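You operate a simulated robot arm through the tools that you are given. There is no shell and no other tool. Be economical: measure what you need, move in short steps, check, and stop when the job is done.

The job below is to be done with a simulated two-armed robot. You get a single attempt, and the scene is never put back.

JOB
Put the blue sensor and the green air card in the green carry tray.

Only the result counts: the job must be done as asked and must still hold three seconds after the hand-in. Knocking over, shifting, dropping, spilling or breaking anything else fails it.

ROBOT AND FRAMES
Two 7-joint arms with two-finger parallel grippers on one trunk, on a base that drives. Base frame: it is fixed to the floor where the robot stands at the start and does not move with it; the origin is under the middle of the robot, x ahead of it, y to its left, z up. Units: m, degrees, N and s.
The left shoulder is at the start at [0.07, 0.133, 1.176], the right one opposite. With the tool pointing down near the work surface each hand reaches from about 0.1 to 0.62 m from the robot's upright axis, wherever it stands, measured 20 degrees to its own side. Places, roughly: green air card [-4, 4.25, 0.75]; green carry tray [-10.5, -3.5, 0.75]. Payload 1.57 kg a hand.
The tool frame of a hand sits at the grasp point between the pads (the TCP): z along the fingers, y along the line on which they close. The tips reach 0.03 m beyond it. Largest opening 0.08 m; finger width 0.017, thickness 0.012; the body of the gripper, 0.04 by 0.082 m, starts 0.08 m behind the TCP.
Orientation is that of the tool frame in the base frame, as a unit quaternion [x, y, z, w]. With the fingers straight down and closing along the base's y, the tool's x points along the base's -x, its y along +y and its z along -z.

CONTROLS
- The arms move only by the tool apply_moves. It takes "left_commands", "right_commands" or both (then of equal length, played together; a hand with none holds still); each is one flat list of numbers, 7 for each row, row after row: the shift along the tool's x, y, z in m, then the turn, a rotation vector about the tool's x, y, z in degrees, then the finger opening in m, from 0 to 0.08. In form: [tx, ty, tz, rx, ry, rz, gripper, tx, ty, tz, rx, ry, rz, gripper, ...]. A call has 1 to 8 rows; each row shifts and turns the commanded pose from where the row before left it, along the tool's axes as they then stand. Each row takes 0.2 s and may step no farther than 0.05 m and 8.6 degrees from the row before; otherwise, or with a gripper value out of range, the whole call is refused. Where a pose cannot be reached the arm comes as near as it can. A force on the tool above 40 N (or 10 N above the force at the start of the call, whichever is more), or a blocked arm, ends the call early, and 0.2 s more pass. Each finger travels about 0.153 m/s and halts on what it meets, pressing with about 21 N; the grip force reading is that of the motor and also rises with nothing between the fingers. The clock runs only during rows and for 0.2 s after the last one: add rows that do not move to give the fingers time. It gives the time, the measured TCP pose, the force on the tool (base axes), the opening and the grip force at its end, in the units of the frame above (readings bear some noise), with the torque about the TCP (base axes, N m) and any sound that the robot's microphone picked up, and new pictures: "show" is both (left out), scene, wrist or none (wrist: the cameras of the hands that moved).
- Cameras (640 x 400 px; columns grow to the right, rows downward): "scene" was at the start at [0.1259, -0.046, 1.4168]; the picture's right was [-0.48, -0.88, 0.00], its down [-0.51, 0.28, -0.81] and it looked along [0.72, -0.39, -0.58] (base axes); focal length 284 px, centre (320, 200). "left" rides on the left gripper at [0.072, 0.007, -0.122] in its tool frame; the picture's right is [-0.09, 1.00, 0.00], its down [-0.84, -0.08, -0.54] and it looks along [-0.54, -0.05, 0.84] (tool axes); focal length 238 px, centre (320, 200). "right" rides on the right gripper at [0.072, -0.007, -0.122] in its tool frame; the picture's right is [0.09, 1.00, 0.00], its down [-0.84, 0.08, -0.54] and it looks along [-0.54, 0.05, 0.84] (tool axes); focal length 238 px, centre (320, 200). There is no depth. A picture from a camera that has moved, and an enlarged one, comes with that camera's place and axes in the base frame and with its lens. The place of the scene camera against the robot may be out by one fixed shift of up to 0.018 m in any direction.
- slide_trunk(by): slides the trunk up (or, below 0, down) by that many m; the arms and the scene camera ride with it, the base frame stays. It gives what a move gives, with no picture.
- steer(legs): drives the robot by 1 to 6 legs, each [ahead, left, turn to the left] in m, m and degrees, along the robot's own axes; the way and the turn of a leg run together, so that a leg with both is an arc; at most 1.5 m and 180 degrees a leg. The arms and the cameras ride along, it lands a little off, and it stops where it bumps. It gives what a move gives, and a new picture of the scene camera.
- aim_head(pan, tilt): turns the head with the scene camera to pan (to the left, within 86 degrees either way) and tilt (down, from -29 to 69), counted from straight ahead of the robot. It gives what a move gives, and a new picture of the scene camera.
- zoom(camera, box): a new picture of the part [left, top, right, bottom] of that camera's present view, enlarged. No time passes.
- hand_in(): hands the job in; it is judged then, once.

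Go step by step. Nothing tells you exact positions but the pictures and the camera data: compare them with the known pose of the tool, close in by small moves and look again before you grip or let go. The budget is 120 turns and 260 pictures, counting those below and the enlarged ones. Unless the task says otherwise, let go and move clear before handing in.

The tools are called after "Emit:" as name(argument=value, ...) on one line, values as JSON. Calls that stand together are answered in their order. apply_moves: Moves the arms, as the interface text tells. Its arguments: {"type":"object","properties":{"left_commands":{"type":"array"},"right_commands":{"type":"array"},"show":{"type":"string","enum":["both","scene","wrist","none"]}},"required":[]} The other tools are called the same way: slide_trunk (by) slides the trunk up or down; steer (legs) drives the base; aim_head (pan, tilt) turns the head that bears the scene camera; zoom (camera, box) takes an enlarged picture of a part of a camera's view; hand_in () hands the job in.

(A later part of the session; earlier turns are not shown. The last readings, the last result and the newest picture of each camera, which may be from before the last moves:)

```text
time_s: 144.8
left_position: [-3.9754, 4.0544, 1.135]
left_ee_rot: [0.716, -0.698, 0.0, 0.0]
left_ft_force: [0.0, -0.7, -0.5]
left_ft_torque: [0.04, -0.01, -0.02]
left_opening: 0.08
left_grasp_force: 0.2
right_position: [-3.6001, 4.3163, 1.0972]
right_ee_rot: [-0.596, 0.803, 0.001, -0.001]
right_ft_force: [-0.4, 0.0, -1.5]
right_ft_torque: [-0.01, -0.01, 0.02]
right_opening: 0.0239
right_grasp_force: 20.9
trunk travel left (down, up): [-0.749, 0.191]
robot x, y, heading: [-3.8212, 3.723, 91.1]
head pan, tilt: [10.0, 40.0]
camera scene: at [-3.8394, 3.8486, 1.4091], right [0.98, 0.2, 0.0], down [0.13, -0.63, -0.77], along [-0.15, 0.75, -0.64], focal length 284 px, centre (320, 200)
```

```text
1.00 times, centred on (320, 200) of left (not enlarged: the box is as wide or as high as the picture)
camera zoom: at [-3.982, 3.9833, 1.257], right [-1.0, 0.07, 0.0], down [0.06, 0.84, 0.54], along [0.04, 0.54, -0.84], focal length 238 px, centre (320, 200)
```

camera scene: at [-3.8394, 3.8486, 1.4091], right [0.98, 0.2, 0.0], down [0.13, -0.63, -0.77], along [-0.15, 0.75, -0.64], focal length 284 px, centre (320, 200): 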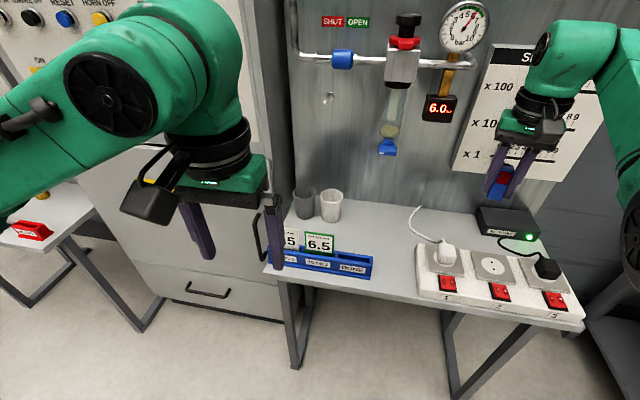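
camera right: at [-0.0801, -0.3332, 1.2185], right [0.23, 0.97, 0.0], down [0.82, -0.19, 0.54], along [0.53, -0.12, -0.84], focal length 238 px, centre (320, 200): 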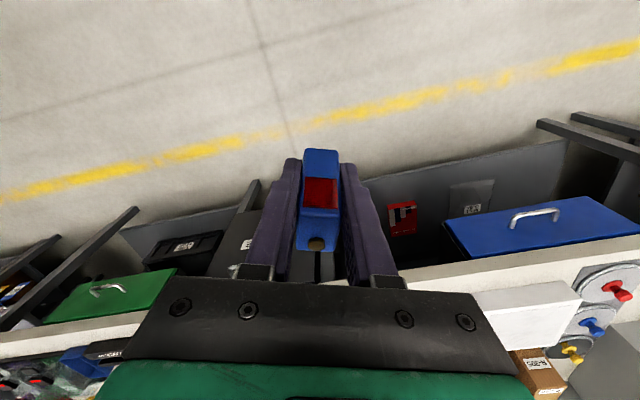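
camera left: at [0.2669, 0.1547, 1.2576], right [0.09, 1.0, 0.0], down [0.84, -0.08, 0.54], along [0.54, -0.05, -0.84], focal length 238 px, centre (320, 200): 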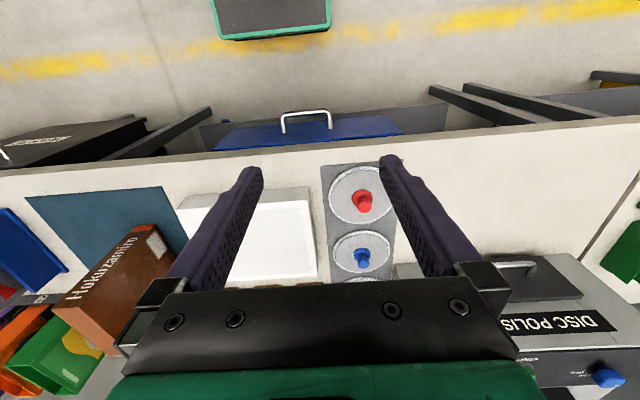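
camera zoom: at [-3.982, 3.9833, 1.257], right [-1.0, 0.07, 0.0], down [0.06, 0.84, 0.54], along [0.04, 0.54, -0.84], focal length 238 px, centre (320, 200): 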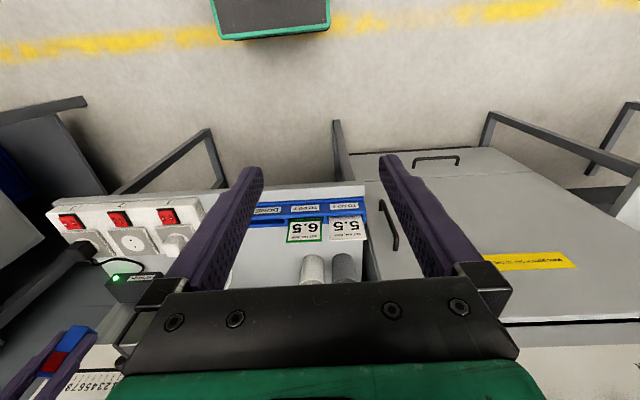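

Emit:
zoom(camera="left", box=[250, 180, 390, 290])

Emit:
zoom(camera="scene", box=[260, 180, 390, 290])

```text
3.64 times, centred on (320, 235) of left
camera zoom: at [-3.982, 3.9833, 1.257], right [-1.0, 0.07, 0.0], down [0.06, 0.84, 0.54], along [0.04, 0.54, -0.84], focal length 867 px, centre (320, 73)
```

zoom: 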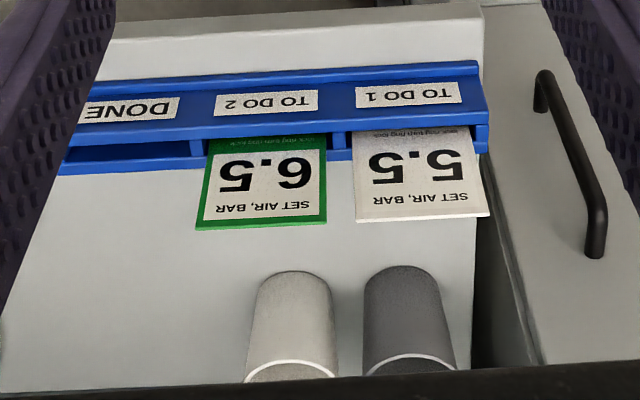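

```text
3.64 times, centred on (325, 235) of scene
camera zoom: at [-3.8394, 3.8486, 1.4091], right [0.98, 0.2, 0.0], down [0.13, -0.63, -0.77], along [-0.15, 0.75, -0.64], focal length 1034 px, centre (302, 73)
```

zoom: 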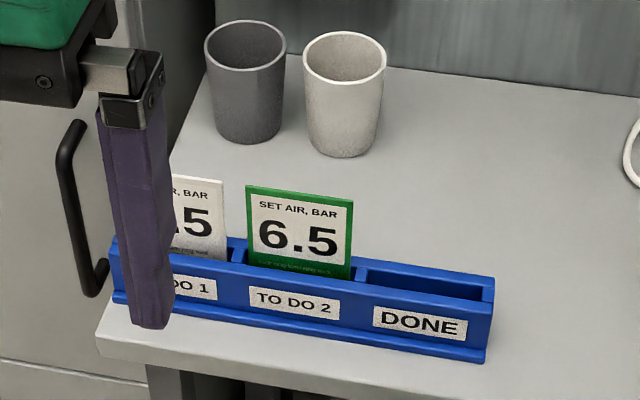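

From two views the card's top edge is centred at about [-3.929, 4.288, 0.925] and runs along base x. I'll turn the left hand so it closes front to back, with its camera on the right side away from the cabinet.

Emit:
apply_moves(left_commands=[0, 0, 0, 0, 0, -8.5, 0.05, 0, 0, 0, 0, 0, -8.5, 0.05, 0, 0, 0, 0, 0, -8.5, 0.05, 0, 0, 0, 0, 0, -8.5, 0.05, 0, 0, 0, 0, 0, -8.5, 0.05, 0, 0, 0, 0, 0, -8.5, 0.05, 0, 0, 0, 0, 0, -8.5, 0.05, 0, 0, 0, 0, 0, -8.5, 0.05], show="none")

Emit:
apply_moves(left_commands=[0, 0, 0, 0, 0, -7, 0.05, 0, 0, 0, 0, 0, -7, 0.05, 0, 0, 0, 0, 0, -6.6, 0.05, 0.023, -0.035, 0, 0, 0, 0, 0.05, 0.023, -0.035, 0, 0, 0, 0, 0.05, 0, -0.04, 0.03, 0, 0, 0, 0.05, 0, -0.04, 0.03, 0, 0, 0, 0.05, 0, 0, 0, 0, 0, 0, 0.05], show="both")

```text
time_s: 146.6
left_position: [-3.9748, 4.055, 1.135]
left_ee_rot: [0.984, -0.178, 0.0, 0.0]
left_ft_force: [0.0, -0.2, 0.0]
left_ft_torque: [-0.03, 0.04, 0.02]
left_opening: 0.0498
left_grasp_force: 0.0
right_position: [-3.6007, 4.3171, 1.0971]
right_ee_rot: [-0.596, 0.803, 0.002, 0.0]
right_ft_force: [-0.7, 0.6, 0.0]
right_ft_torque: [0.01, 0.03, 0.02]
right_opening: 0.0234
right_grasp_force: 20.7
trunk travel left (down, up): [-0.749, 0.191]
robot x, y, heading: [-3.8202, 3.7197, 91.5]
head pan, tilt: [10.0, 40.0]
```

```text
time_s: 148.4
left_position: [-3.9292, 4.2037, 1.0762]
left_ee_rot: [1.0, 0.0, 0.0, -0.001]
left_ft_force: [-0.5, -0.3, -0.2]
left_ft_torque: [0.01, -0.02, 0.03]
left_opening: 0.05
left_grasp_force: 0.0
right_position: [-3.6014, 4.3163, 1.0961]
right_ee_rot: [-0.596, 0.803, 0.002, 0.0]
right_ft_force: [0.6, -0.5, -0.7]
right_ft_torque: [-0.05, 0.0, -0.02]
right_opening: 0.0237
right_grasp_force: 21.5
trunk travel left (down, up): [-0.749, 0.191]
robot x, y, heading: [-3.8174, 3.7179, 91.3]
head pan, tilt: [10.0, 40.0]
camera scene: at [-3.8391, 3.8473, 1.4092], right [0.98, 0.2, 0.0], down [0.13, -0.63, -0.77], along [-0.15, 0.75, -0.64], focal length 284 px, centre (320, 200)
camera left: at [-3.8582, 4.1965, 1.1983], right [-0.09, -1.0, 0.0], down [-0.84, 0.08, 0.54], along [-0.54, 0.05, -0.84], focal length 238 px, centre (320, 200)
```

scene: 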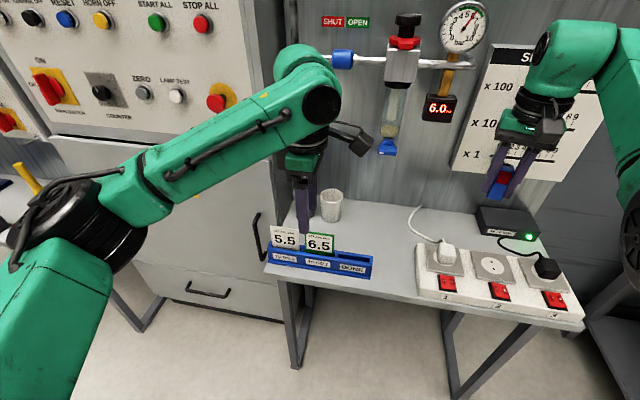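
left: 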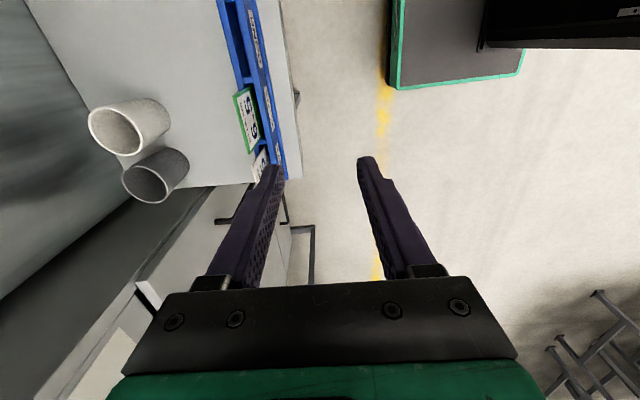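

Emit:
zoom(camera="left", box=[180, 60, 340, 190])

```text
3.08 times, centred on (260, 125) of left
camera zoom: at [-3.8582, 4.1965, 1.1983], right [-0.09, -1.0, 0.0], down [-0.84, 0.08, 0.54], along [-0.54, 0.05, -0.84], focal length 733 px, centre (505, 431)
```

zoom: 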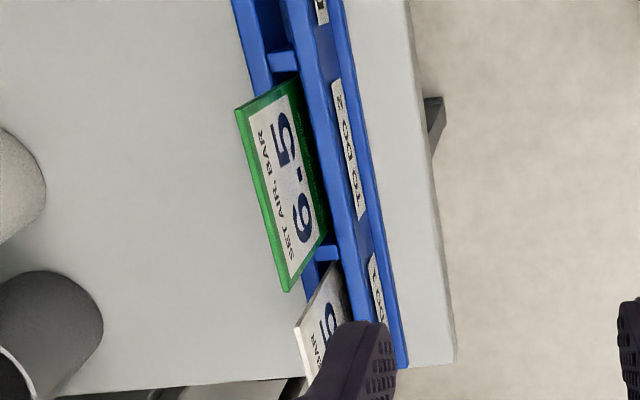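

The card stands upright at y ≈ 4.291. I'll move over it and go down, stopping just above for a check.

Emit:
apply_moves(left_commands=[0.001, -0.0435, 0, 0, 0, 0, 0.05, 0.001, -0.0435, 0, 0, 0, 0, 0.05, 0, 0, 0.04, 0, 0, 0, 0.05, 0, 0, 0.04, 0, 0, 0, 0.05, 0, 0, 0.03, 0, 0, 0, 0.05, 0, 0, 0, 0, 0, 0, 0.05], show="both")

Emit:
zoom(camera="left", box=[200, 80, 440, 230])

Emit:
zoom(camera="scene", box=[230, 120, 400, 290])

```text
time_s: 149.8
left_position: [-3.9267, 4.2924, 0.967]
left_ee_rot: [1.0, 0.0, 0.0, 0.0]
left_ft_force: [-0.8, -0.6, 0.0]
left_ft_torque: [-0.04, -0.01, -0.01]
left_opening: 0.0502
left_grasp_force: 0.1
right_position: [-3.6006, 4.3168, 1.0971]
right_ee_rot: [-0.597, 0.802, 0.002, 0.0]
right_ft_force: [-0.2, 0.3, -1.2]
right_ft_torque: [0.02, 0.0, 0.0]
right_opening: 0.0233
right_grasp_force: 21.3
trunk travel left (down, up): [-0.749, 0.191]
robot x, y, heading: [-3.8194, 3.721, 91.4]
head pan, tilt: [10.0, 40.0]
camera scene: at [-3.8399, 3.8478, 1.4091], right [0.98, 0.2, 0.0], down [0.13, -0.63, -0.77], along [-0.15, 0.75, -0.64], focal length 284 px, centre (320, 200)
camera left: at [-3.8561, 4.285, 1.0886], right [-0.09, -1.0, 0.0], down [-0.84, 0.08, 0.54], along [-0.54, 0.05, -0.84], focal length 238 px, centre (320, 200)
```

scene: 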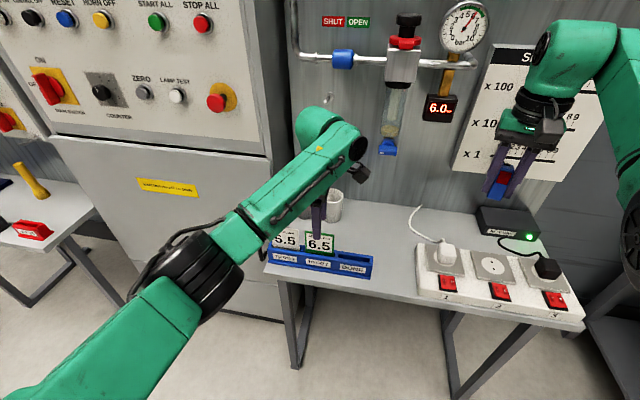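
left: 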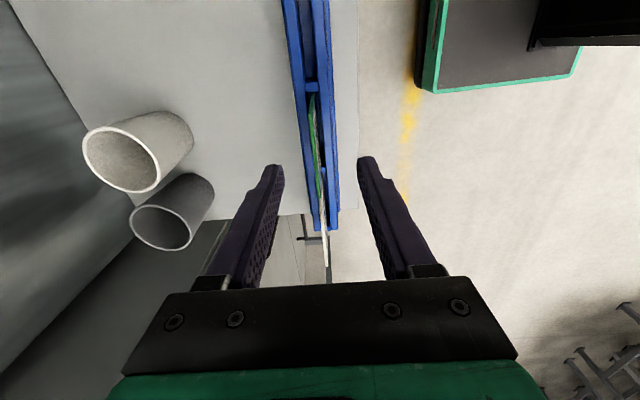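

```text
2.67 times, centred on (320, 155) of left
camera zoom: at [-3.8561, 4.285, 1.0886], right [-0.09, -1.0, 0.0], down [-0.84, 0.08, 0.54], along [-0.54, 0.05, -0.84], focal length 636 px, centre (320, 320)
```

zoom: 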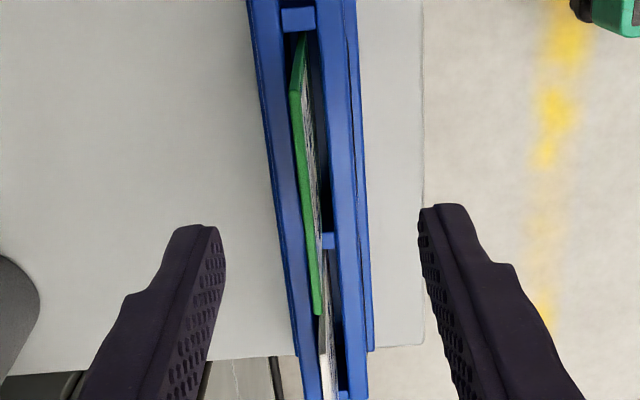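

```text
2.35 times, centred on (315, 205) of scene
camera zoom: at [-3.8399, 3.8478, 1.4091], right [0.98, 0.2, 0.0], down [0.13, -0.63, -0.77], along [-0.15, 0.75, -0.64], focal length 669 px, centre (332, 188)
```

zoom: 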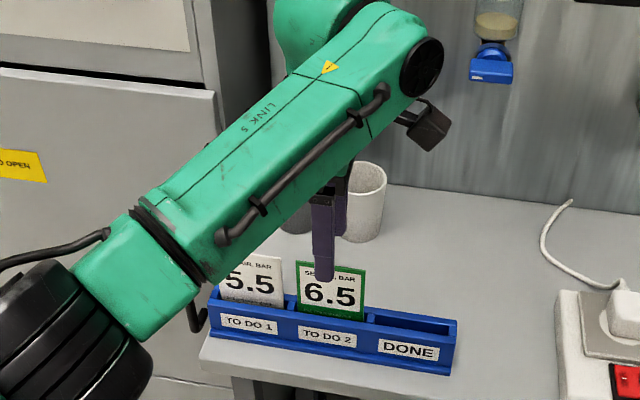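

Emit:
apply_moves(left_commands=[0, -0.002, 0.03, 0, 0, 0, 0.05, 0, 0, 0.032, 0, 0, 0, 0.05, 0, 0, 0, 0, 0, 0, 0.03, 0, 0, 0, 0, 0, 0, 0.01, 0, 0, 0, 0, 0, 0, 0, 0, 0, 0, 0, 0, 0, 0], show="both")

```text
time_s: 151.2
left_position: [-3.9287, 4.2932, 0.904]
left_ee_rot: [1.0, 0.0, 0.0, 0.0]
left_ft_force: [0.3, 0.2, -0.3]
left_ft_torque: [-0.04, 0.01, 0.03]
left_opening: 0.0022
left_grasp_force: 21.0
right_position: [-3.6011, 4.3164, 1.0955]
right_ee_rot: [-0.596, 0.803, 0.002, -0.001]
right_ft_force: [0.3, -0.8, -0.9]
right_ft_torque: [0.0, -0.02, 0.02]
right_opening: 0.0235
right_grasp_force: 20.9
trunk travel left (down, up): [-0.749, 0.191]
robot x, y, heading: [-3.8232, 3.7193, 91.4]
head pan, tilt: [10.0, 40.0]
camera scene: at [-3.8393, 3.8484, 1.4091], right [0.98, 0.2, 0.0], down [0.13, -0.63, -0.77], along [-0.15, 0.75, -0.64], focal length 284 px, centre (320, 200)
camera left: at [-3.8579, 4.287, 1.0255], right [-0.09, -1.0, 0.0], down [-0.84, 0.08, 0.54], along [-0.54, 0.05, -0.84], focal length 238 px, centre (320, 200)
```

scene: 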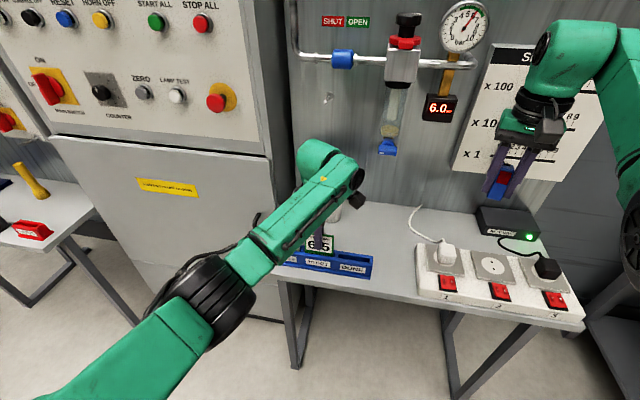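
left: 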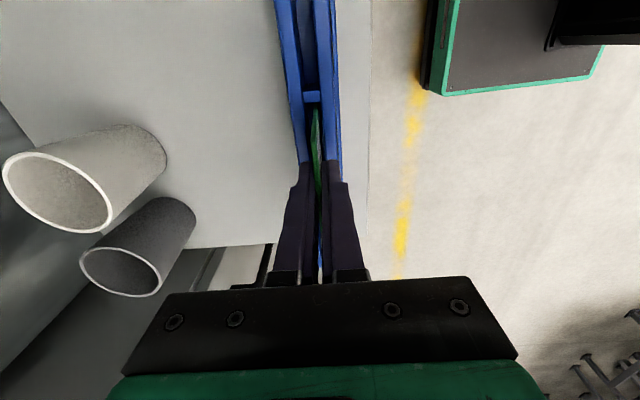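

The card is gripped, with an opening of about 2 mm. I'll lift it out slowly.

Emit:
apply_moves(left_commands=[0, 0, -0.015, 0, 0, 0, 0, 0, 0, -0.02, 0, 0, 0, 0, 0, 0, -0.02, 0, 0, 0, 0, 0, 0, -0.025, 0, 0, 0, 0, 0, 0, -0.025, 0, 0, 0, 0, 0, 0, -0.025, 0, 0, 0, 0, 0, 0, 0, 0, 0, 0, 0], show="both")

Emit:
zoom(camera="scene", box=[230, 120, 400, 290])

```text
time_s: 152.8
left_position: [-3.9285, 4.2956, 1.0347]
left_ee_rot: [1.0, 0.0, 0.0, 0.0]
left_ft_force: [-0.6, 0.4, 0.0]
left_ft_torque: [-0.02, 0.0, 0.0]
left_opening: 0.0021
left_grasp_force: 21.1
right_position: [-3.6005, 4.3176, 1.0973]
right_ee_rot: [-0.596, 0.803, 0.001, -0.001]
right_ft_force: [-0.1, 1.1, 0.0]
right_ft_torque: [-0.04, 0.02, 0.0]
right_opening: 0.0238
right_grasp_force: 21.5
trunk travel left (down, up): [-0.749, 0.191]
robot x, y, heading: [-3.8183, 3.719, 91.2]
head pan, tilt: [10.0, 40.0]
camera scene: at [-3.8388, 3.8486, 1.4091], right [0.98, 0.2, 0.0], down [0.13, -0.63, -0.77], along [-0.15, 0.75, -0.64], focal length 284 px, centre (320, 200)
camera left: at [-3.8586, 4.2888, 1.1564], right [-0.09, -1.0, 0.0], down [-0.84, 0.08, 0.54], along [-0.54, 0.05, -0.84], focal length 238 px, centre (320, 200)
```

scene: 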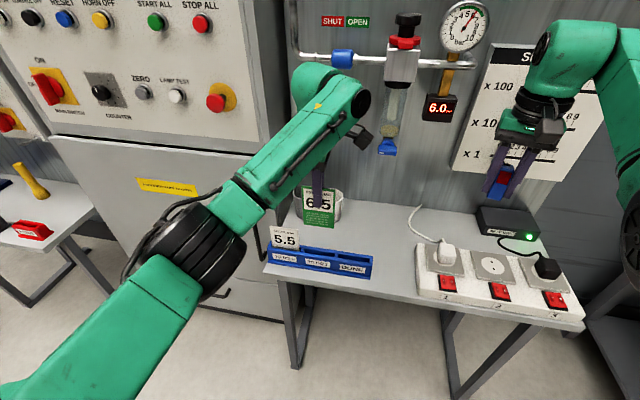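
left: 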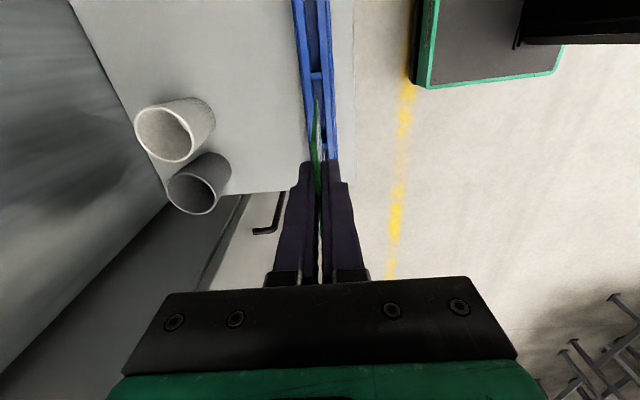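

```text
2.35 times, centred on (315, 205) of scene
camera zoom: at [-3.8388, 3.8486, 1.4091], right [0.98, 0.2, 0.0], down [0.13, -0.63, -0.77], along [-0.15, 0.75, -0.64], focal length 669 px, centre (332, 188)
```

zoom: 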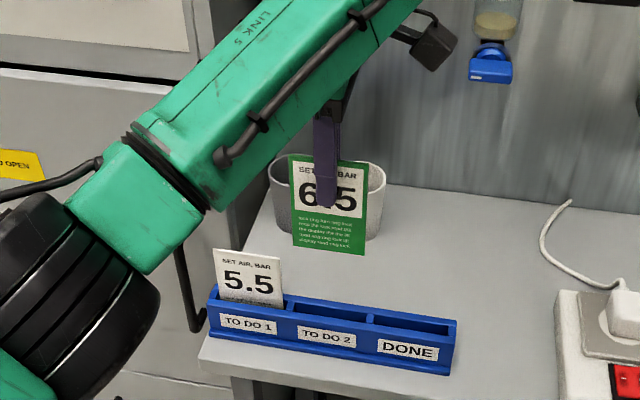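

The card came out cleanly and its neighbour hasn't moved. I'll raise it and draw it back, back the robot off and look west for a route to the tray.

Emit:
apply_moves(left_commands=[0, 0, -0.04, 0, 0, 0, 0, 0, 0, -0.04, 0, 0, 0, 0, 0, 0.04, 0, 0, 0, 0, 0, 0, 0.04, 0, 0, 0, 0, 0, 0, 0.04, 0, 0, 0, 0, 0, 0, 0.04, 0, 0, 0, 0, 0, 0, 0.04, 0, 0, 0, 0, 0, 0, 0, 0, 0, 0, 0, 0], show="none")

Emit:
steer(legs=[[-0.6, 0, 0], [0, 0, 88]])

Emit:
aim_head(pan=0, tilt=12)

Emit:
aim_head(pan=55, tilt=12)

```text
time_s: 154.6
left_position: [-3.9274, 4.0931, 1.1106]
left_ee_rot: [1.0, 0.001, 0.0, 0.0]
left_ft_force: [0.0, 0.0, 0.4]
left_ft_torque: [0.02, 0.0, -0.01]
left_opening: 0.0024
left_grasp_force: 21.3
right_position: [-3.6007, 4.3171, 1.0962]
right_ee_rot: [-0.596, 0.803, 0.0, -0.001]
right_ft_force: [-0.3, -0.3, -0.4]
right_ft_torque: [0.01, 0.01, 0.0]
right_opening: 0.0236
right_grasp_force: 21.2
trunk travel left (down, up): [-0.749, 0.191]
robot x, y, heading: [-3.8202, 3.7185, 91.1]
head pan, tilt: [10.0, 40.0]
```

```text
time_s: 161.8
left_position: [-4.1752, 3.0136, 1.1123]
left_ee_rot: [0.705, 0.709, 0.0, 0.0]
left_ft_force: [-0.4, 0.5, -0.6]
left_ft_torque: [-0.01, 0.01, -0.02]
left_opening: 0.0024
left_grasp_force: 20.7
right_position: [-4.3993, 3.3386, 1.097]
right_ee_rot: [0.99, -0.144, -0.001, 0.002]
right_ft_force: [0.2, -1.3, 0.9]
right_ft_torque: [-0.01, 0.01, 0.01]
right_opening: 0.0238
right_grasp_force: 21.2
trunk travel left (down, up): [-0.749, 0.191]
robot x, y, heading: [-3.8025, 3.1232, -178.5]
head pan, tilt: [10.0, 40.0]
camera scene: at [-3.9354, 3.1003, 1.4091], right [-0.2, 0.98, 0.0], down [0.63, 0.13, -0.77], along [-0.75, -0.15, -0.64], focal length 284 px, centre (320, 200)
```

scene: 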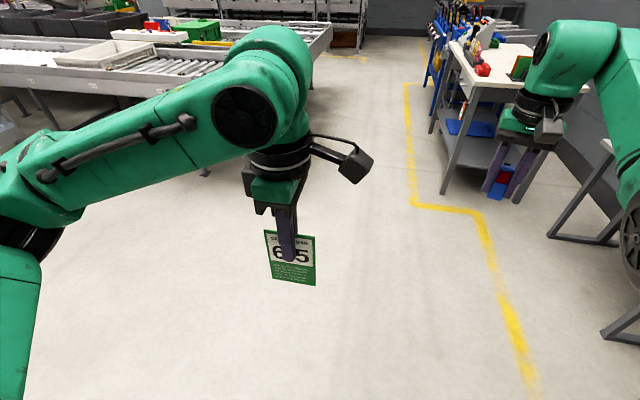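

```text
time_s: 162.7
left_position: [-4.1752, 3.0131, 1.1116]
left_ee_rot: [0.706, 0.708, 0.0, -0.001]
left_ft_force: [0.1, -0.3, 0.1]
left_ft_torque: [-0.01, 0.01, 0.02]
left_opening: 0.0022
left_grasp_force: 21.3
right_position: [-4.3981, 3.3386, 1.0974]
right_ee_rot: [0.99, -0.143, -0.001, 0.002]
right_ft_force: [0.1, 0.6, -0.5]
right_ft_torque: [-0.01, -0.03, 0.02]
right_opening: 0.0234
right_grasp_force: 21.6
trunk travel left (down, up): [-0.749, 0.191]
robot x, y, heading: [-3.7996, 3.1217, -178.3]
head pan, tilt: [0.0, 12.0]
camera scene: at [-3.9453, 3.1145, 1.4535], right [-0.03, 1.0, 0.0], down [0.21, 0.01, -0.98], along [-0.98, -0.03, -0.21], focal length 284 px, centre (320, 200)
```

scene: 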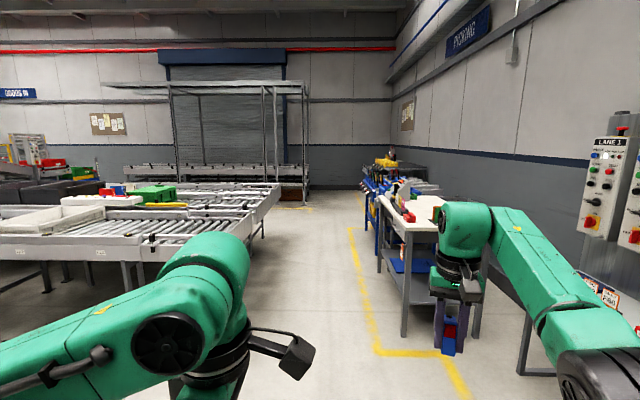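

```text
time_s: 163.9
left_position: [-4.1748, 3.0135, 1.1109]
left_ee_rot: [0.705, 0.709, 0.0, 0.0]
left_ft_force: [0.0, -0.5, -0.1]
left_ft_torque: [-0.05, 0.0, 0.0]
left_opening: 0.0022
left_grasp_force: 20.7
right_position: [-4.399, 3.3391, 1.0966]
right_ee_rot: [0.99, -0.143, -0.002, 0.001]
right_ft_force: [0.2, -0.1, -0.1]
right_ft_torque: [-0.05, 0.01, 0.02]
right_opening: 0.0235
right_grasp_force: 21.2
trunk travel left (down, up): [-0.749, 0.191]
robot x, y, heading: [-3.8019, 3.1215, -178.3]
head pan, tilt: [55.0, 12.0]
camera scene: at [-3.9036, 3.0394, 1.4535], right [-0.83, 0.55, 0.0], down [0.12, 0.17, -0.98], along [-0.54, -0.82, -0.21], focal length 284 px, centre (320, 200)
```

scene: 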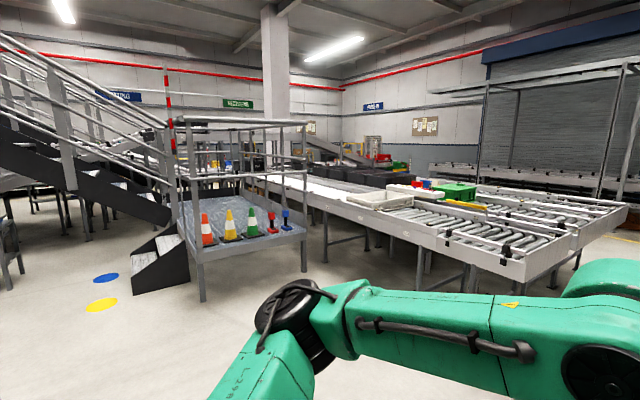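

I have both items now. To the west there's a corridor between the conveyor ends (y ≲ 2.2) and the picking benches (y ≳ 3.5), so I'll drive along y ≈ 2.8 and look again.

Emit:
steer(legs=[[0, 0.3, -1.7], [1.5, 0, 0], [1.5, 0, 0], [1.0, 0, 0]])

Emit:
aim_head(pan=0, tilt=15)

```text
time_s: 184.6
left_position: [-8.1212, 2.6791, 1.1116]
left_ee_rot: [0.706, 0.708, 0.0, 0.0]
left_ft_force: [0.7, -0.4, -0.1]
left_ft_torque: [-0.01, 0.01, -0.01]
left_opening: 0.0023
left_grasp_force: 21.0
right_position: [-8.3449, 3.0054, 1.0964]
right_ee_rot: [0.99, -0.144, -0.001, 0.001]
right_ft_force: [-0.5, -0.4, -0.9]
right_ft_torque: [0.0, -0.01, -0.05]
right_opening: 0.0237
right_grasp_force: 21.3
trunk travel left (down, up): [-0.749, 0.191]
robot x, y, heading: [-7.7488, 2.7821, -178.6]
head pan, tilt: [55.0, 12.0]
camera scene: at [-7.85, 2.7049, 1.4536], right [-0.83, 0.55, 0.0], down [0.11, 0.17, -0.98], along [-0.54, -0.81, -0.21], focal length 284 px, centre (320, 200)
```

scene: 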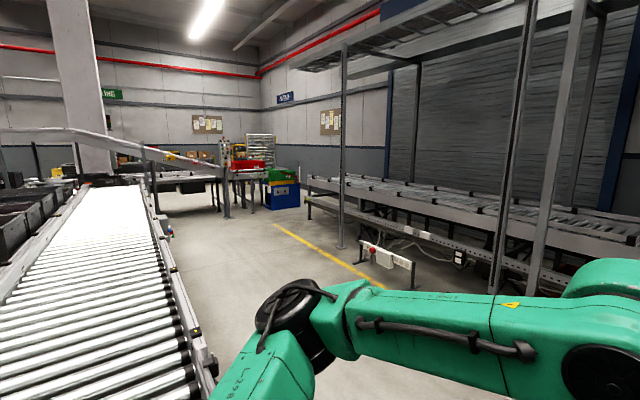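

```text
time_s: 185.8
left_position: [-8.1232, 2.6788, 1.1117]
left_ee_rot: [0.707, 0.707, 0.0, 0.001]
left_ft_force: [0.2, 0.4, -0.6]
left_ft_torque: [0.01, 0.0, 0.02]
left_opening: 0.0021
left_grasp_force: 21.6
right_position: [-8.3454, 3.0049, 1.0961]
right_ee_rot: [0.989, -0.145, -0.001, 0.002]
right_ft_force: [-0.4, 0.3, -0.9]
right_ft_torque: [-0.03, 0.0, 0.0]
right_opening: 0.0235
right_grasp_force: 21.5
trunk travel left (down, up): [-0.749, 0.191]
robot x, y, heading: [-7.7485, 2.7863, -179.0]
head pan, tilt: [0.0, 15.0]
camera scene: at [-7.8924, 2.7801, 1.4486], right [-0.03, 1.0, 0.0], down [0.26, 0.01, -0.97], along [-0.97, -0.02, -0.26], focal length 284 px, centre (320, 200)
```

scene: 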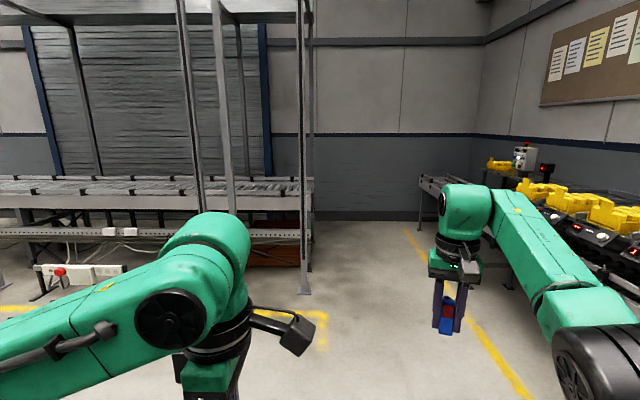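

Emit:
aim_head(pan=62, tilt=12)

Emit:
zoom(camera="scene", box=[180, 120, 340, 240])

```text
time_s: 187.2
left_position: [-8.1224, 2.679, 1.1113]
left_ee_rot: [0.707, 0.708, -0.001, 0.0]
left_ft_force: [0.1, 0.8, -0.2]
left_ft_torque: [-0.02, 0.01, -0.02]
left_opening: 0.0021
left_grasp_force: 21.0
right_position: [-8.3462, 3.006, 1.0959]
right_ee_rot: [0.989, -0.145, -0.001, 0.002]
right_ft_force: [0.0, 0.1, -1.7]
right_ft_torque: [-0.02, -0.02, 0.03]
right_opening: 0.0236
right_grasp_force: 21.1
trunk travel left (down, up): [-0.749, 0.191]
robot x, y, heading: [-7.7474, 2.7897, -178.7]
head pan, tilt: [62.0, 12.0]
camera scene: at [-7.8408, 2.6992, 1.4535], right [-0.89, 0.45, 0.0], down [0.09, 0.19, -0.98], along [-0.44, -0.87, -0.21], focal length 284 px, centre (320, 200)
```

scene: 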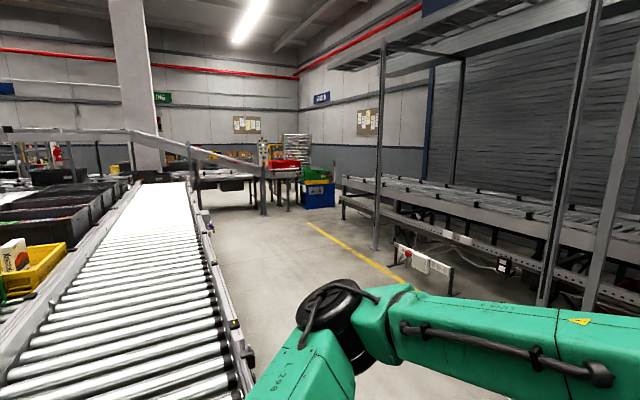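

```text
3.33 times, centred on (260, 180) of scene
camera zoom: at [-7.8408, 2.6992, 1.4535], right [-0.89, 0.45, 0.0], down [0.09, 0.19, -0.98], along [-0.44, -0.87, -0.21], focal length 948 px, centre (520, 267)
```

zoom: 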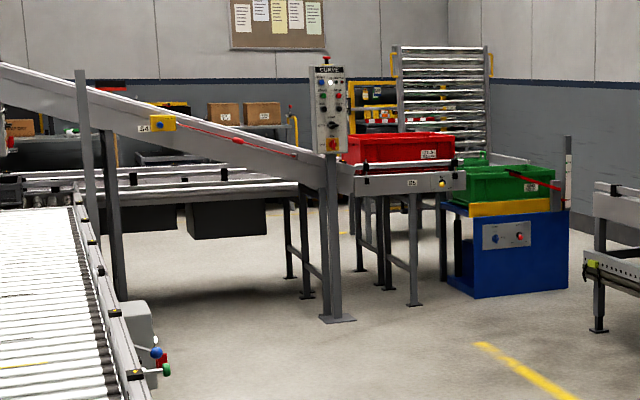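

A green tote stands on a blue lift table to the south, close to the place given for the carry tray. I'll drive south through the aisle at x ≈ -8.95 to look closer.

Emit:
steer(legs=[[1.2, 0, 0], [0, 0, 88.7], [1.5, 0, 0], [1.5, 0, 0]])

Emit:
aim_head(pan=-20, tilt=15)

```text
time_s: 210.9
left_position: [-8.7993, -0.5889, 1.1118]
left_ee_rot: [0.02, 1.0, -0.001, 0.0]
left_ft_force: [0.0, 0.2, -0.3]
left_ft_torque: [0.03, 0.0, 0.06]
left_opening: 0.0019
left_grasp_force: 21.4
right_position: [-9.1335, -0.7981, 1.0957]
right_ee_rot: [0.816, 0.579, 0.0, 0.002]
right_ft_force: [0.2, 0.0, -1.0]
right_ft_torque: [0.0, 0.01, -0.03]
right_opening: 0.0236
right_grasp_force: 21.0
trunk travel left (down, up): [-0.749, 0.191]
robot x, y, heading: [-8.8928, -0.2103, -91.2]
head pan, tilt: [62.0, 12.0]
camera scene: at [-8.812, -0.3096, 1.4536], right [-0.49, -0.87, 0.0], down [-0.18, 0.1, -0.98], along [0.85, -0.48, -0.21], focal length 284 px, centre (320, 200)
```

scene: 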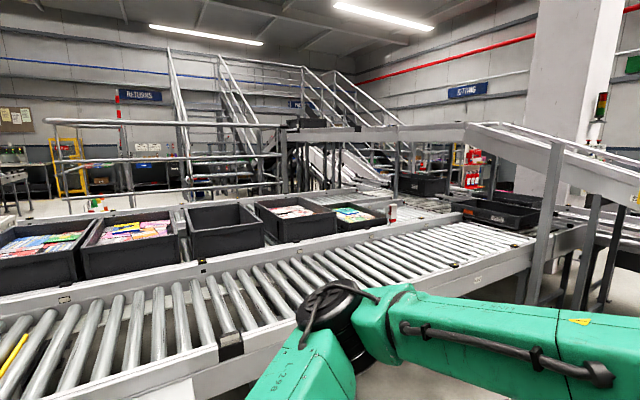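

```text
time_s: 212.5
left_position: [-8.7985, -0.59, 1.1117]
left_ee_rot: [0.021, 1.0, 0.0, 0.0]
left_ft_force: [-0.2, -0.2, -0.5]
left_ft_torque: [-0.01, 0.0, -0.02]
left_opening: 0.0026
left_grasp_force: 21.2
right_position: [-9.1341, -0.7985, 1.0969]
right_ee_rot: [0.815, 0.58, 0.0, 0.002]
right_ft_force: [-0.6, -0.4, -0.6]
right_ft_torque: [0.02, 0.0, -0.01]
right_opening: 0.0236
right_grasp_force: 21.3
trunk travel left (down, up): [-0.749, 0.191]
robot x, y, heading: [-8.8898, -0.2104, -91.1]
head pan, tilt: [-20.0, 15.0]
camera scene: at [-8.927, -0.3518, 1.4486], right [-0.93, 0.36, 0.0], down [0.09, 0.24, -0.97], along [-0.35, -0.9, -0.26], focal length 284 px, centre (320, 200)
```

scene: 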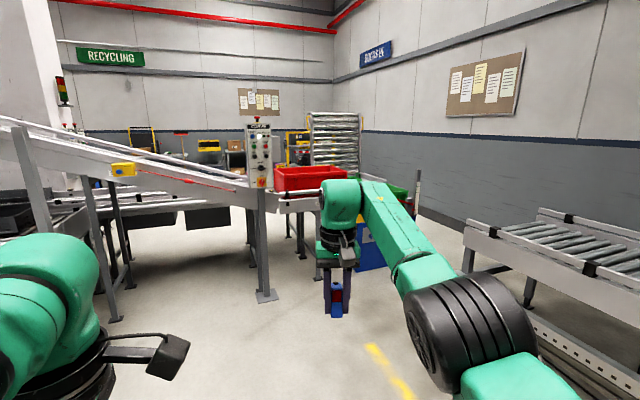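

Emit:
steer(legs=[[0.7, -0.8, 1.1]])

Emit:
aim_head(pan=-3, tilt=22)

Emit:
zoom(camera="scene", box=[240, 110, 480, 260])

```text
time_s: 217.9
left_position: [-9.607, -1.2568, 1.1116]
left_ee_rot: [0.01, 1.0, 0.0, 0.001]
left_ft_force: [-0.4, -0.5, -0.7]
left_ft_torque: [-0.01, 0.03, -0.02]
left_opening: 0.0022
left_grasp_force: 20.9
right_position: [-9.9383, -1.4732, 1.0969]
right_ee_rot: [0.809, 0.588, -0.001, 0.002]
right_ft_force: [0.1, -0.1, -0.5]
right_ft_torque: [0.03, 0.04, -0.04]
right_opening: 0.0234
right_grasp_force: 21.0
trunk travel left (down, up): [-0.749, 0.191]
robot x, y, heading: [-9.7105, -0.878, -90.1]
head pan, tilt: [-20.0, 15.0]
camera scene: at [-9.7407, -1.0213, 1.4487], right [-0.94, 0.34, 0.0], down [0.09, 0.24, -0.97], along [-0.33, -0.91, -0.26], focal length 284 px, centre (320, 200)
```

scene: 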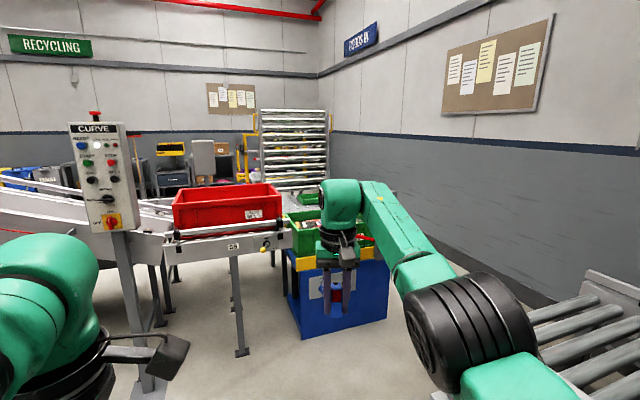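

```text
time_s: 218.7
left_position: [-9.607, -1.2564, 1.1121]
left_ee_rot: [0.009, 1.0, 0.0, 0.001]
left_ft_force: [0.4, 0.1, -0.2]
left_ft_torque: [0.01, -0.01, -0.01]
left_opening: 0.0019
left_grasp_force: 20.6
right_position: [-9.9383, -1.4729, 1.0964]
right_ee_rot: [0.809, 0.588, 0.0, 0.002]
right_ft_force: [0.0, -0.7, -0.1]
right_ft_torque: [0.03, -0.04, 0.03]
right_opening: 0.0236
right_grasp_force: 21.6
trunk travel left (down, up): [-0.749, 0.191]
robot x, y, heading: [-9.7073, -0.8782, -89.7]
head pan, tilt: [-3.0, 22.0]
camera scene: at [-9.7142, -1.0266, 1.4373], right [-1.0, 0.05, 0.0], down [0.02, 0.37, -0.93], along [-0.05, -0.93, -0.37], focal length 284 px, centre (320, 200)
```

scene: 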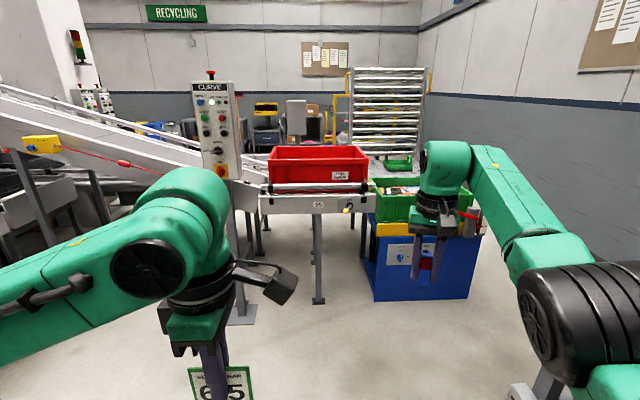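

```text
2.67 times, centred on (360, 185) of scene
camera zoom: at [-9.7142, -1.0266, 1.4373], right [-1.0, 0.05, 0.0], down [0.02, 0.37, -0.93], along [-0.05, -0.93, -0.37], focal length 758 px, centre (213, 240)
```

zoom: 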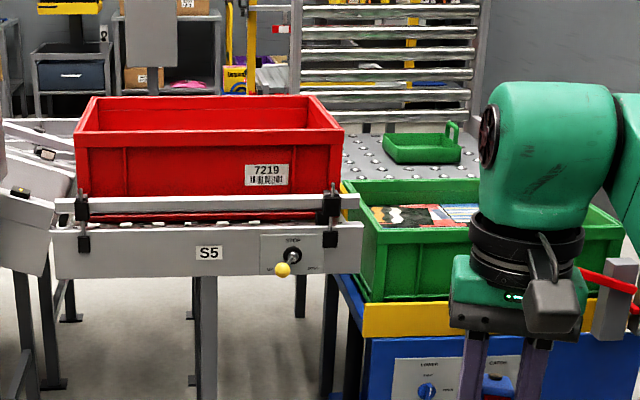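

The green carry tray is the small tray with a handle on the ball-transfer table behind the tote, near [-10.6, -3.6]. I need a way round to that table, so I'll look about.

Emit:
aim_head(pan=-50, tilt=22)

Emit:
aim_head(pan=35, tilt=15)

```text
time_s: 219.8
left_position: [-9.6086, -1.2571, 1.112]
left_ee_rot: [0.009, 1.0, 0.0, 0.001]
left_ft_force: [-0.1, -0.1, 0.3]
left_ft_torque: [-0.04, -0.04, 0.0]
left_opening: 0.002
left_grasp_force: 20.9
right_position: [-9.9384, -1.4733, 1.0971]
right_ee_rot: [0.808, 0.589, 0.0, 0.002]
right_ft_force: [-0.3, 0.1, -0.1]
right_ft_torque: [0.0, -0.02, 0.02]
right_opening: 0.0232
right_grasp_force: 21.0
trunk travel left (down, up): [-0.749, 0.191]
robot x, y, heading: [-9.708, -0.8777, -89.7]
head pan, tilt: [-50.0, 22.0]
camera scene: at [-9.7803, -0.9938, 1.4373], right [-0.65, 0.76, 0.0], down [0.29, 0.24, -0.93], along [-0.71, -0.6, -0.37], focal length 284 px, centre (320, 200)
```

scene: 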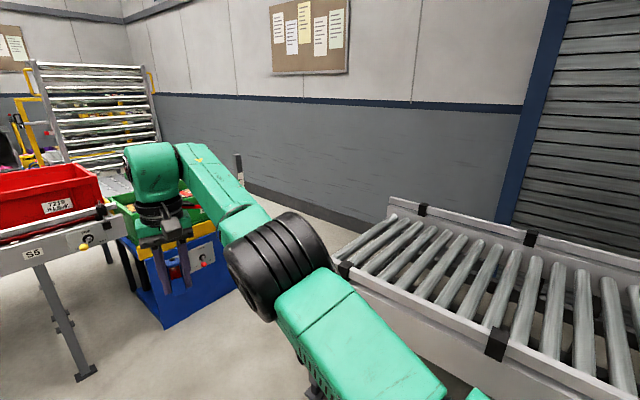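

```text
time_s: 221.4
left_position: [-9.6071, -1.2566, 1.1122]
left_ee_rot: [0.01, 1.0, 0.001, 0.0]
left_ft_force: [0.6, 0.1, -0.2]
left_ft_torque: [0.02, 0.0, -0.03]
left_opening: 0.0023
left_grasp_force: 21.6
right_position: [-9.9373, -1.4731, 1.0976]
right_ee_rot: [0.808, 0.589, 0.0, 0.002]
right_ft_force: [0.1, -0.2, -1.3]
right_ft_torque: [-0.01, -0.01, 0.02]
right_opening: 0.0237
right_grasp_force: 21.3
trunk travel left (down, up): [-0.749, 0.191]
robot x, y, heading: [-9.7096, -0.8777, -90.2]
head pan, tilt: [35.0, 15.0]
camera scene: at [-9.6557, -1.0102, 1.4486], right [-0.82, -0.58, 0.0], down [-0.15, 0.21, -0.97], along [0.56, -0.79, -0.26], focal length 284 px, centre (320, 200)
```

scene: 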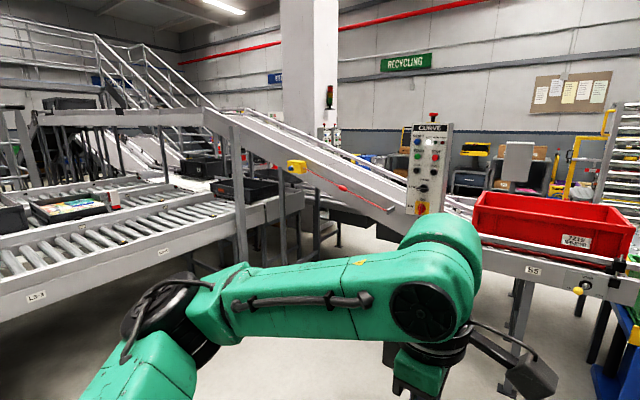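

Emit:
apply_moves(right_commands=[0.038, -0.0122, 0, 0, 0, 0, 0, 0.038, -0.0122, 0, 0, 0, 0, 0, 0.038, -0.0122, 0, 0, 0, 0, 0, 0.038, -0.0122, 0, 0, 0, 0, 0, 0.038, -0.0122, 0, 0, 0, 0, 0, 0.03, -0.01, 0, 0, 0, 0, 0], show="none")

Emit:
steer(legs=[[0.25, -0.3, 0]])

Emit:
aim_head(pan=-25, tilt=32)

Emit:
aim_head(pan=-60, tilt=40)

```text
time_s: 222.8
left_position: [-9.6071, -1.2568, 1.1115]
left_ee_rot: [0.009, 1.0, 0.001, 0.0]
left_ft_force: [0.4, 0.3, -0.6]
left_ft_torque: [-0.03, 0.0, -0.01]
left_opening: 0.0022
left_grasp_force: 21.0
right_position: [-9.9434, -1.4551, 1.1493]
right_ee_rot: [0.809, 0.588, 0.001, 0.001]
right_ft_force: [-0.5, 0.2, -0.5]
right_ft_torque: [0.0, 0.02, 0.0]
right_opening: 0.0236
right_grasp_force: 20.4
right hand out of reach, approached as far as the arm can: row 1, 2, 3, 4, 5, 6
trunk travel left (down, up): [-0.749, 0.191]
robot x, y, heading: [-9.7061, -0.8833, -89.6]
head pan, tilt: [35.0, 15.0]
```

```text
time_s: 225.3
left_position: [-9.9049, -1.5022, 1.113]
left_ee_rot: [0.009, 1.0, -0.001, -0.001]
left_ft_force: [-0.3, 0.1, -0.7]
left_ft_torque: [-0.03, 0.01, -0.02]
left_opening: 0.0025
left_grasp_force: 21.1
right_position: [-10.2408, -1.7016, 1.1504]
right_ee_rot: [0.809, 0.588, 0.0, 0.002]
right_ft_force: [-0.2, 0.0, -0.4]
right_ft_torque: [-0.06, -0.01, -0.02]
right_opening: 0.0234
right_grasp_force: 20.8
trunk travel left (down, up): [-0.749, 0.191]
robot x, y, heading: [-10.007, -1.1281, -89.7]
head pan, tilt: [35.0, 15.0]
camera scene: at [-9.9535, -1.2557, 1.4487], right [-0.82, -0.58, 0.0], down [-0.15, 0.21, -0.97], along [0.56, -0.79, -0.26], focal length 284 px, centre (320, 200)
```

scene: 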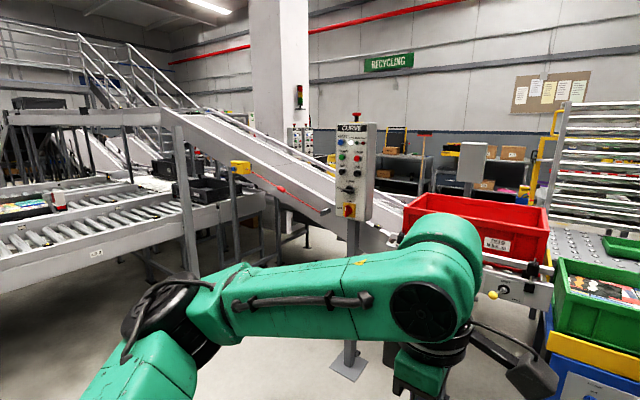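

```text
time_s: 226.6
left_position: [-9.9073, -1.5042, 1.1114]
left_ee_rot: [0.008, 1.0, 0.0, -0.001]
left_ft_force: [0.1, -0.5, 0.3]
left_ft_torque: [-0.03, 0.0, -0.01]
left_opening: 0.0022
left_grasp_force: 21.0
right_position: [-10.2403, -1.7027, 1.1503]
right_ee_rot: [0.809, 0.588, 0.001, 0.001]
right_ft_force: [-1.1, -0.5, 0.0]
right_ft_torque: [0.04, -0.04, 0.01]
right_opening: 0.0235
right_grasp_force: 21.0
trunk travel left (down, up): [-0.749, 0.191]
robot x, y, heading: [-10.0072, -1.1257, -89.6]
head pan, tilt: [-25.0, 32.0]
camera scene: at [-10.046, -1.2619, 1.4213], right [-0.91, 0.42, 0.0], down [0.22, 0.48, -0.85], along [-0.35, -0.77, -0.53], focal length 284 px, centre (320, 200)
```

scene: 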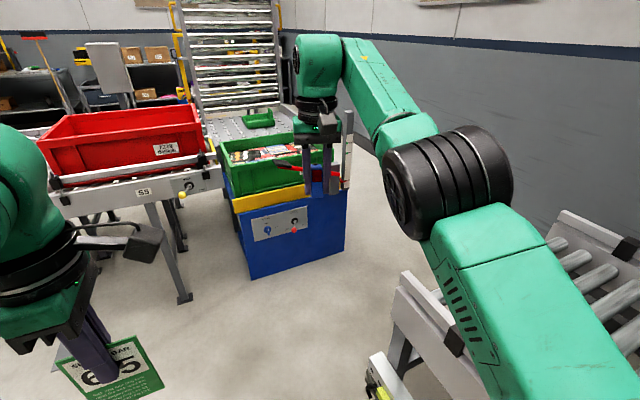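

```text
time_s: 227.6
left_position: [-9.9055, -1.5042, 1.111]
left_ee_rot: [0.009, 1.0, 0.0, -0.001]
left_ft_force: [0.2, -0.7, 0.2]
left_ft_torque: [-0.04, 0.0, 0.05]
left_opening: 0.0023
left_grasp_force: 20.9
right_position: [-10.2411, -1.7026, 1.1491]
right_ee_rot: [0.809, 0.588, 0.0, 0.002]
right_ft_force: [0.3, 0.2, -0.1]
right_ft_torque: [0.0, 0.0, -0.05]
right_opening: 0.0236
right_grasp_force: 21.0
trunk travel left (down, up): [-0.749, 0.191]
robot x, y, heading: [-10.0069, -1.1237, -89.5]
head pan, tilt: [-60.0, 40.0]
camera scene: at [-10.0818, -1.2233, 1.4091], right [-0.51, 0.86, 0.0], down [0.55, 0.33, -0.77], along [-0.66, -0.39, -0.64], focal length 284 px, centre (320, 200)
```

scene: 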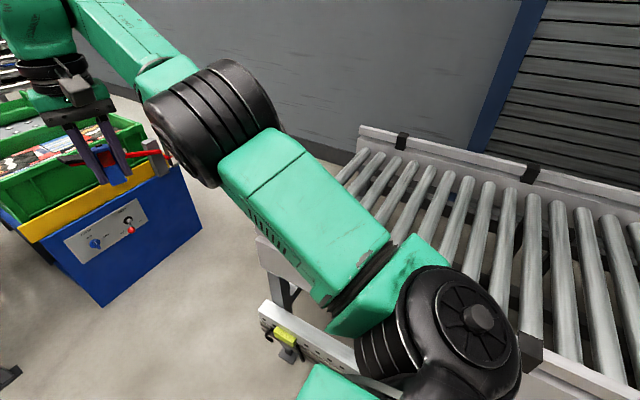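

The table can be reached from the west: I go through the gap between the roller lane's end (y ≈ -1.67) and the blue cart (y ≈ -2.6), then along the wall side. I'll raise the trunk so the hands clear everything, turn to face east, and line up with the gap.

Emit:
slide_trunk(by=0.18)

Emit:
steer(legs=[[0, 0, 89.5]])

Emit:
aim_head(pan=-60, tilt=45)

```text
time_s: 229.6
left_position: [-9.9059, -1.504, 1.2919]
left_ee_rot: [0.009, 1.0, 0.0, 0.0]
left_ft_force: [0.3, -0.2, -0.1]
left_ft_torque: [0.01, -0.01, -0.02]
left_opening: 0.0021
left_grasp_force: 20.6
right_position: [-10.2419, -1.7018, 1.3304]
right_ee_rot: [0.809, 0.588, 0.001, 0.002]
right_ft_force: [0.5, 0.0, -1.3]
right_ft_torque: [0.05, -0.01, 0.0]
right_opening: 0.0238
right_grasp_force: 21.1
trunk travel left (down, up): [-0.929, 0.011]
robot x, y, heading: [-10.0064, -1.1268, -89.7]
head pan, tilt: [-60.0, 40.0]
```

```text
time_s: 233.8
left_position: [-9.631, -1.0208, 1.2912]
left_ee_rot: [-0.704, 0.71, 0.0, -0.001]
left_ft_force: [0.3, 1.1, 0.3]
left_ft_torque: [0.02, 0.02, -0.01]
left_opening: 0.0021
left_grasp_force: 21.2
right_position: [-9.4279, -1.3543, 1.3304]
right_ee_rot: [0.15, 0.989, 0.002, 0.001]
right_ft_force: [-0.8, 0.0, -0.2]
right_ft_torque: [0.0, 0.01, 0.0]
right_opening: 0.0237
right_grasp_force: 21.3
trunk travel left (down, up): [-0.929, 0.011]
robot x, y, heading: [-10.0093, -1.1235, 1.0]
head pan, tilt: [-60.0, 40.0]
camera scene: at [-9.9146, -1.2027, 1.5891], right [-0.86, -0.51, 0.0], down [-0.33, 0.55, -0.77], along [0.39, -0.66, -0.64], focal length 284 px, centre (320, 200)
```

scene: 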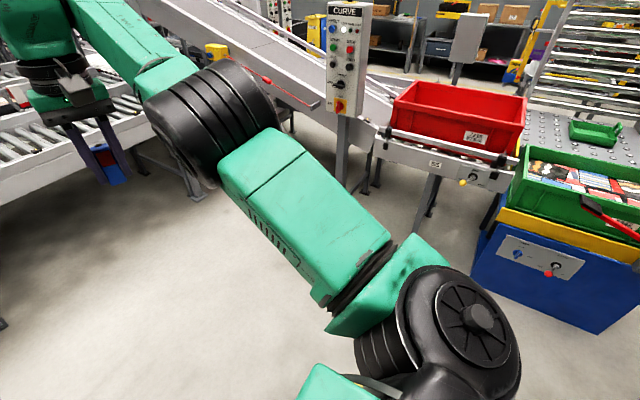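

```text
time_s: 234.5
left_position: [-9.6305, -1.0191, 1.2923]
left_ee_rot: [-0.705, 0.709, 0.0, 0.0]
left_ft_force: [-0.5, -0.4, -0.7]
left_ft_torque: [0.01, -0.02, 0.01]
left_opening: 0.0022
left_grasp_force: 21.3
right_position: [-9.429, -1.3536, 1.3285]
right_ee_rot: [0.151, 0.989, 0.002, 0.001]
right_ft_force: [-0.4, 0.3, -0.9]
right_ft_torque: [0.04, 0.06, 0.01]
right_opening: 0.0236
right_grasp_force: 21.2
trunk travel left (down, up): [-0.929, 0.011]
robot x, y, heading: [-10.0071, -1.1248, 1.0]
head pan, tilt: [-60.0, 45.0]
camera scene: at [-9.9165, -1.1992, 1.5819], right [-0.86, -0.51, 0.0], down [-0.36, 0.61, -0.71], along [0.36, -0.61, -0.71], focal length 284 px, centre (320, 200)
```

scene: 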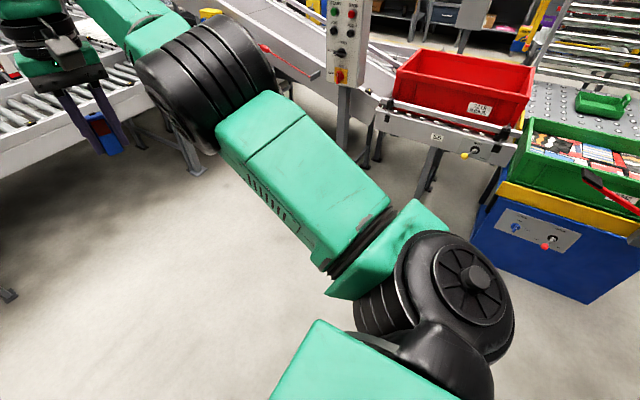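

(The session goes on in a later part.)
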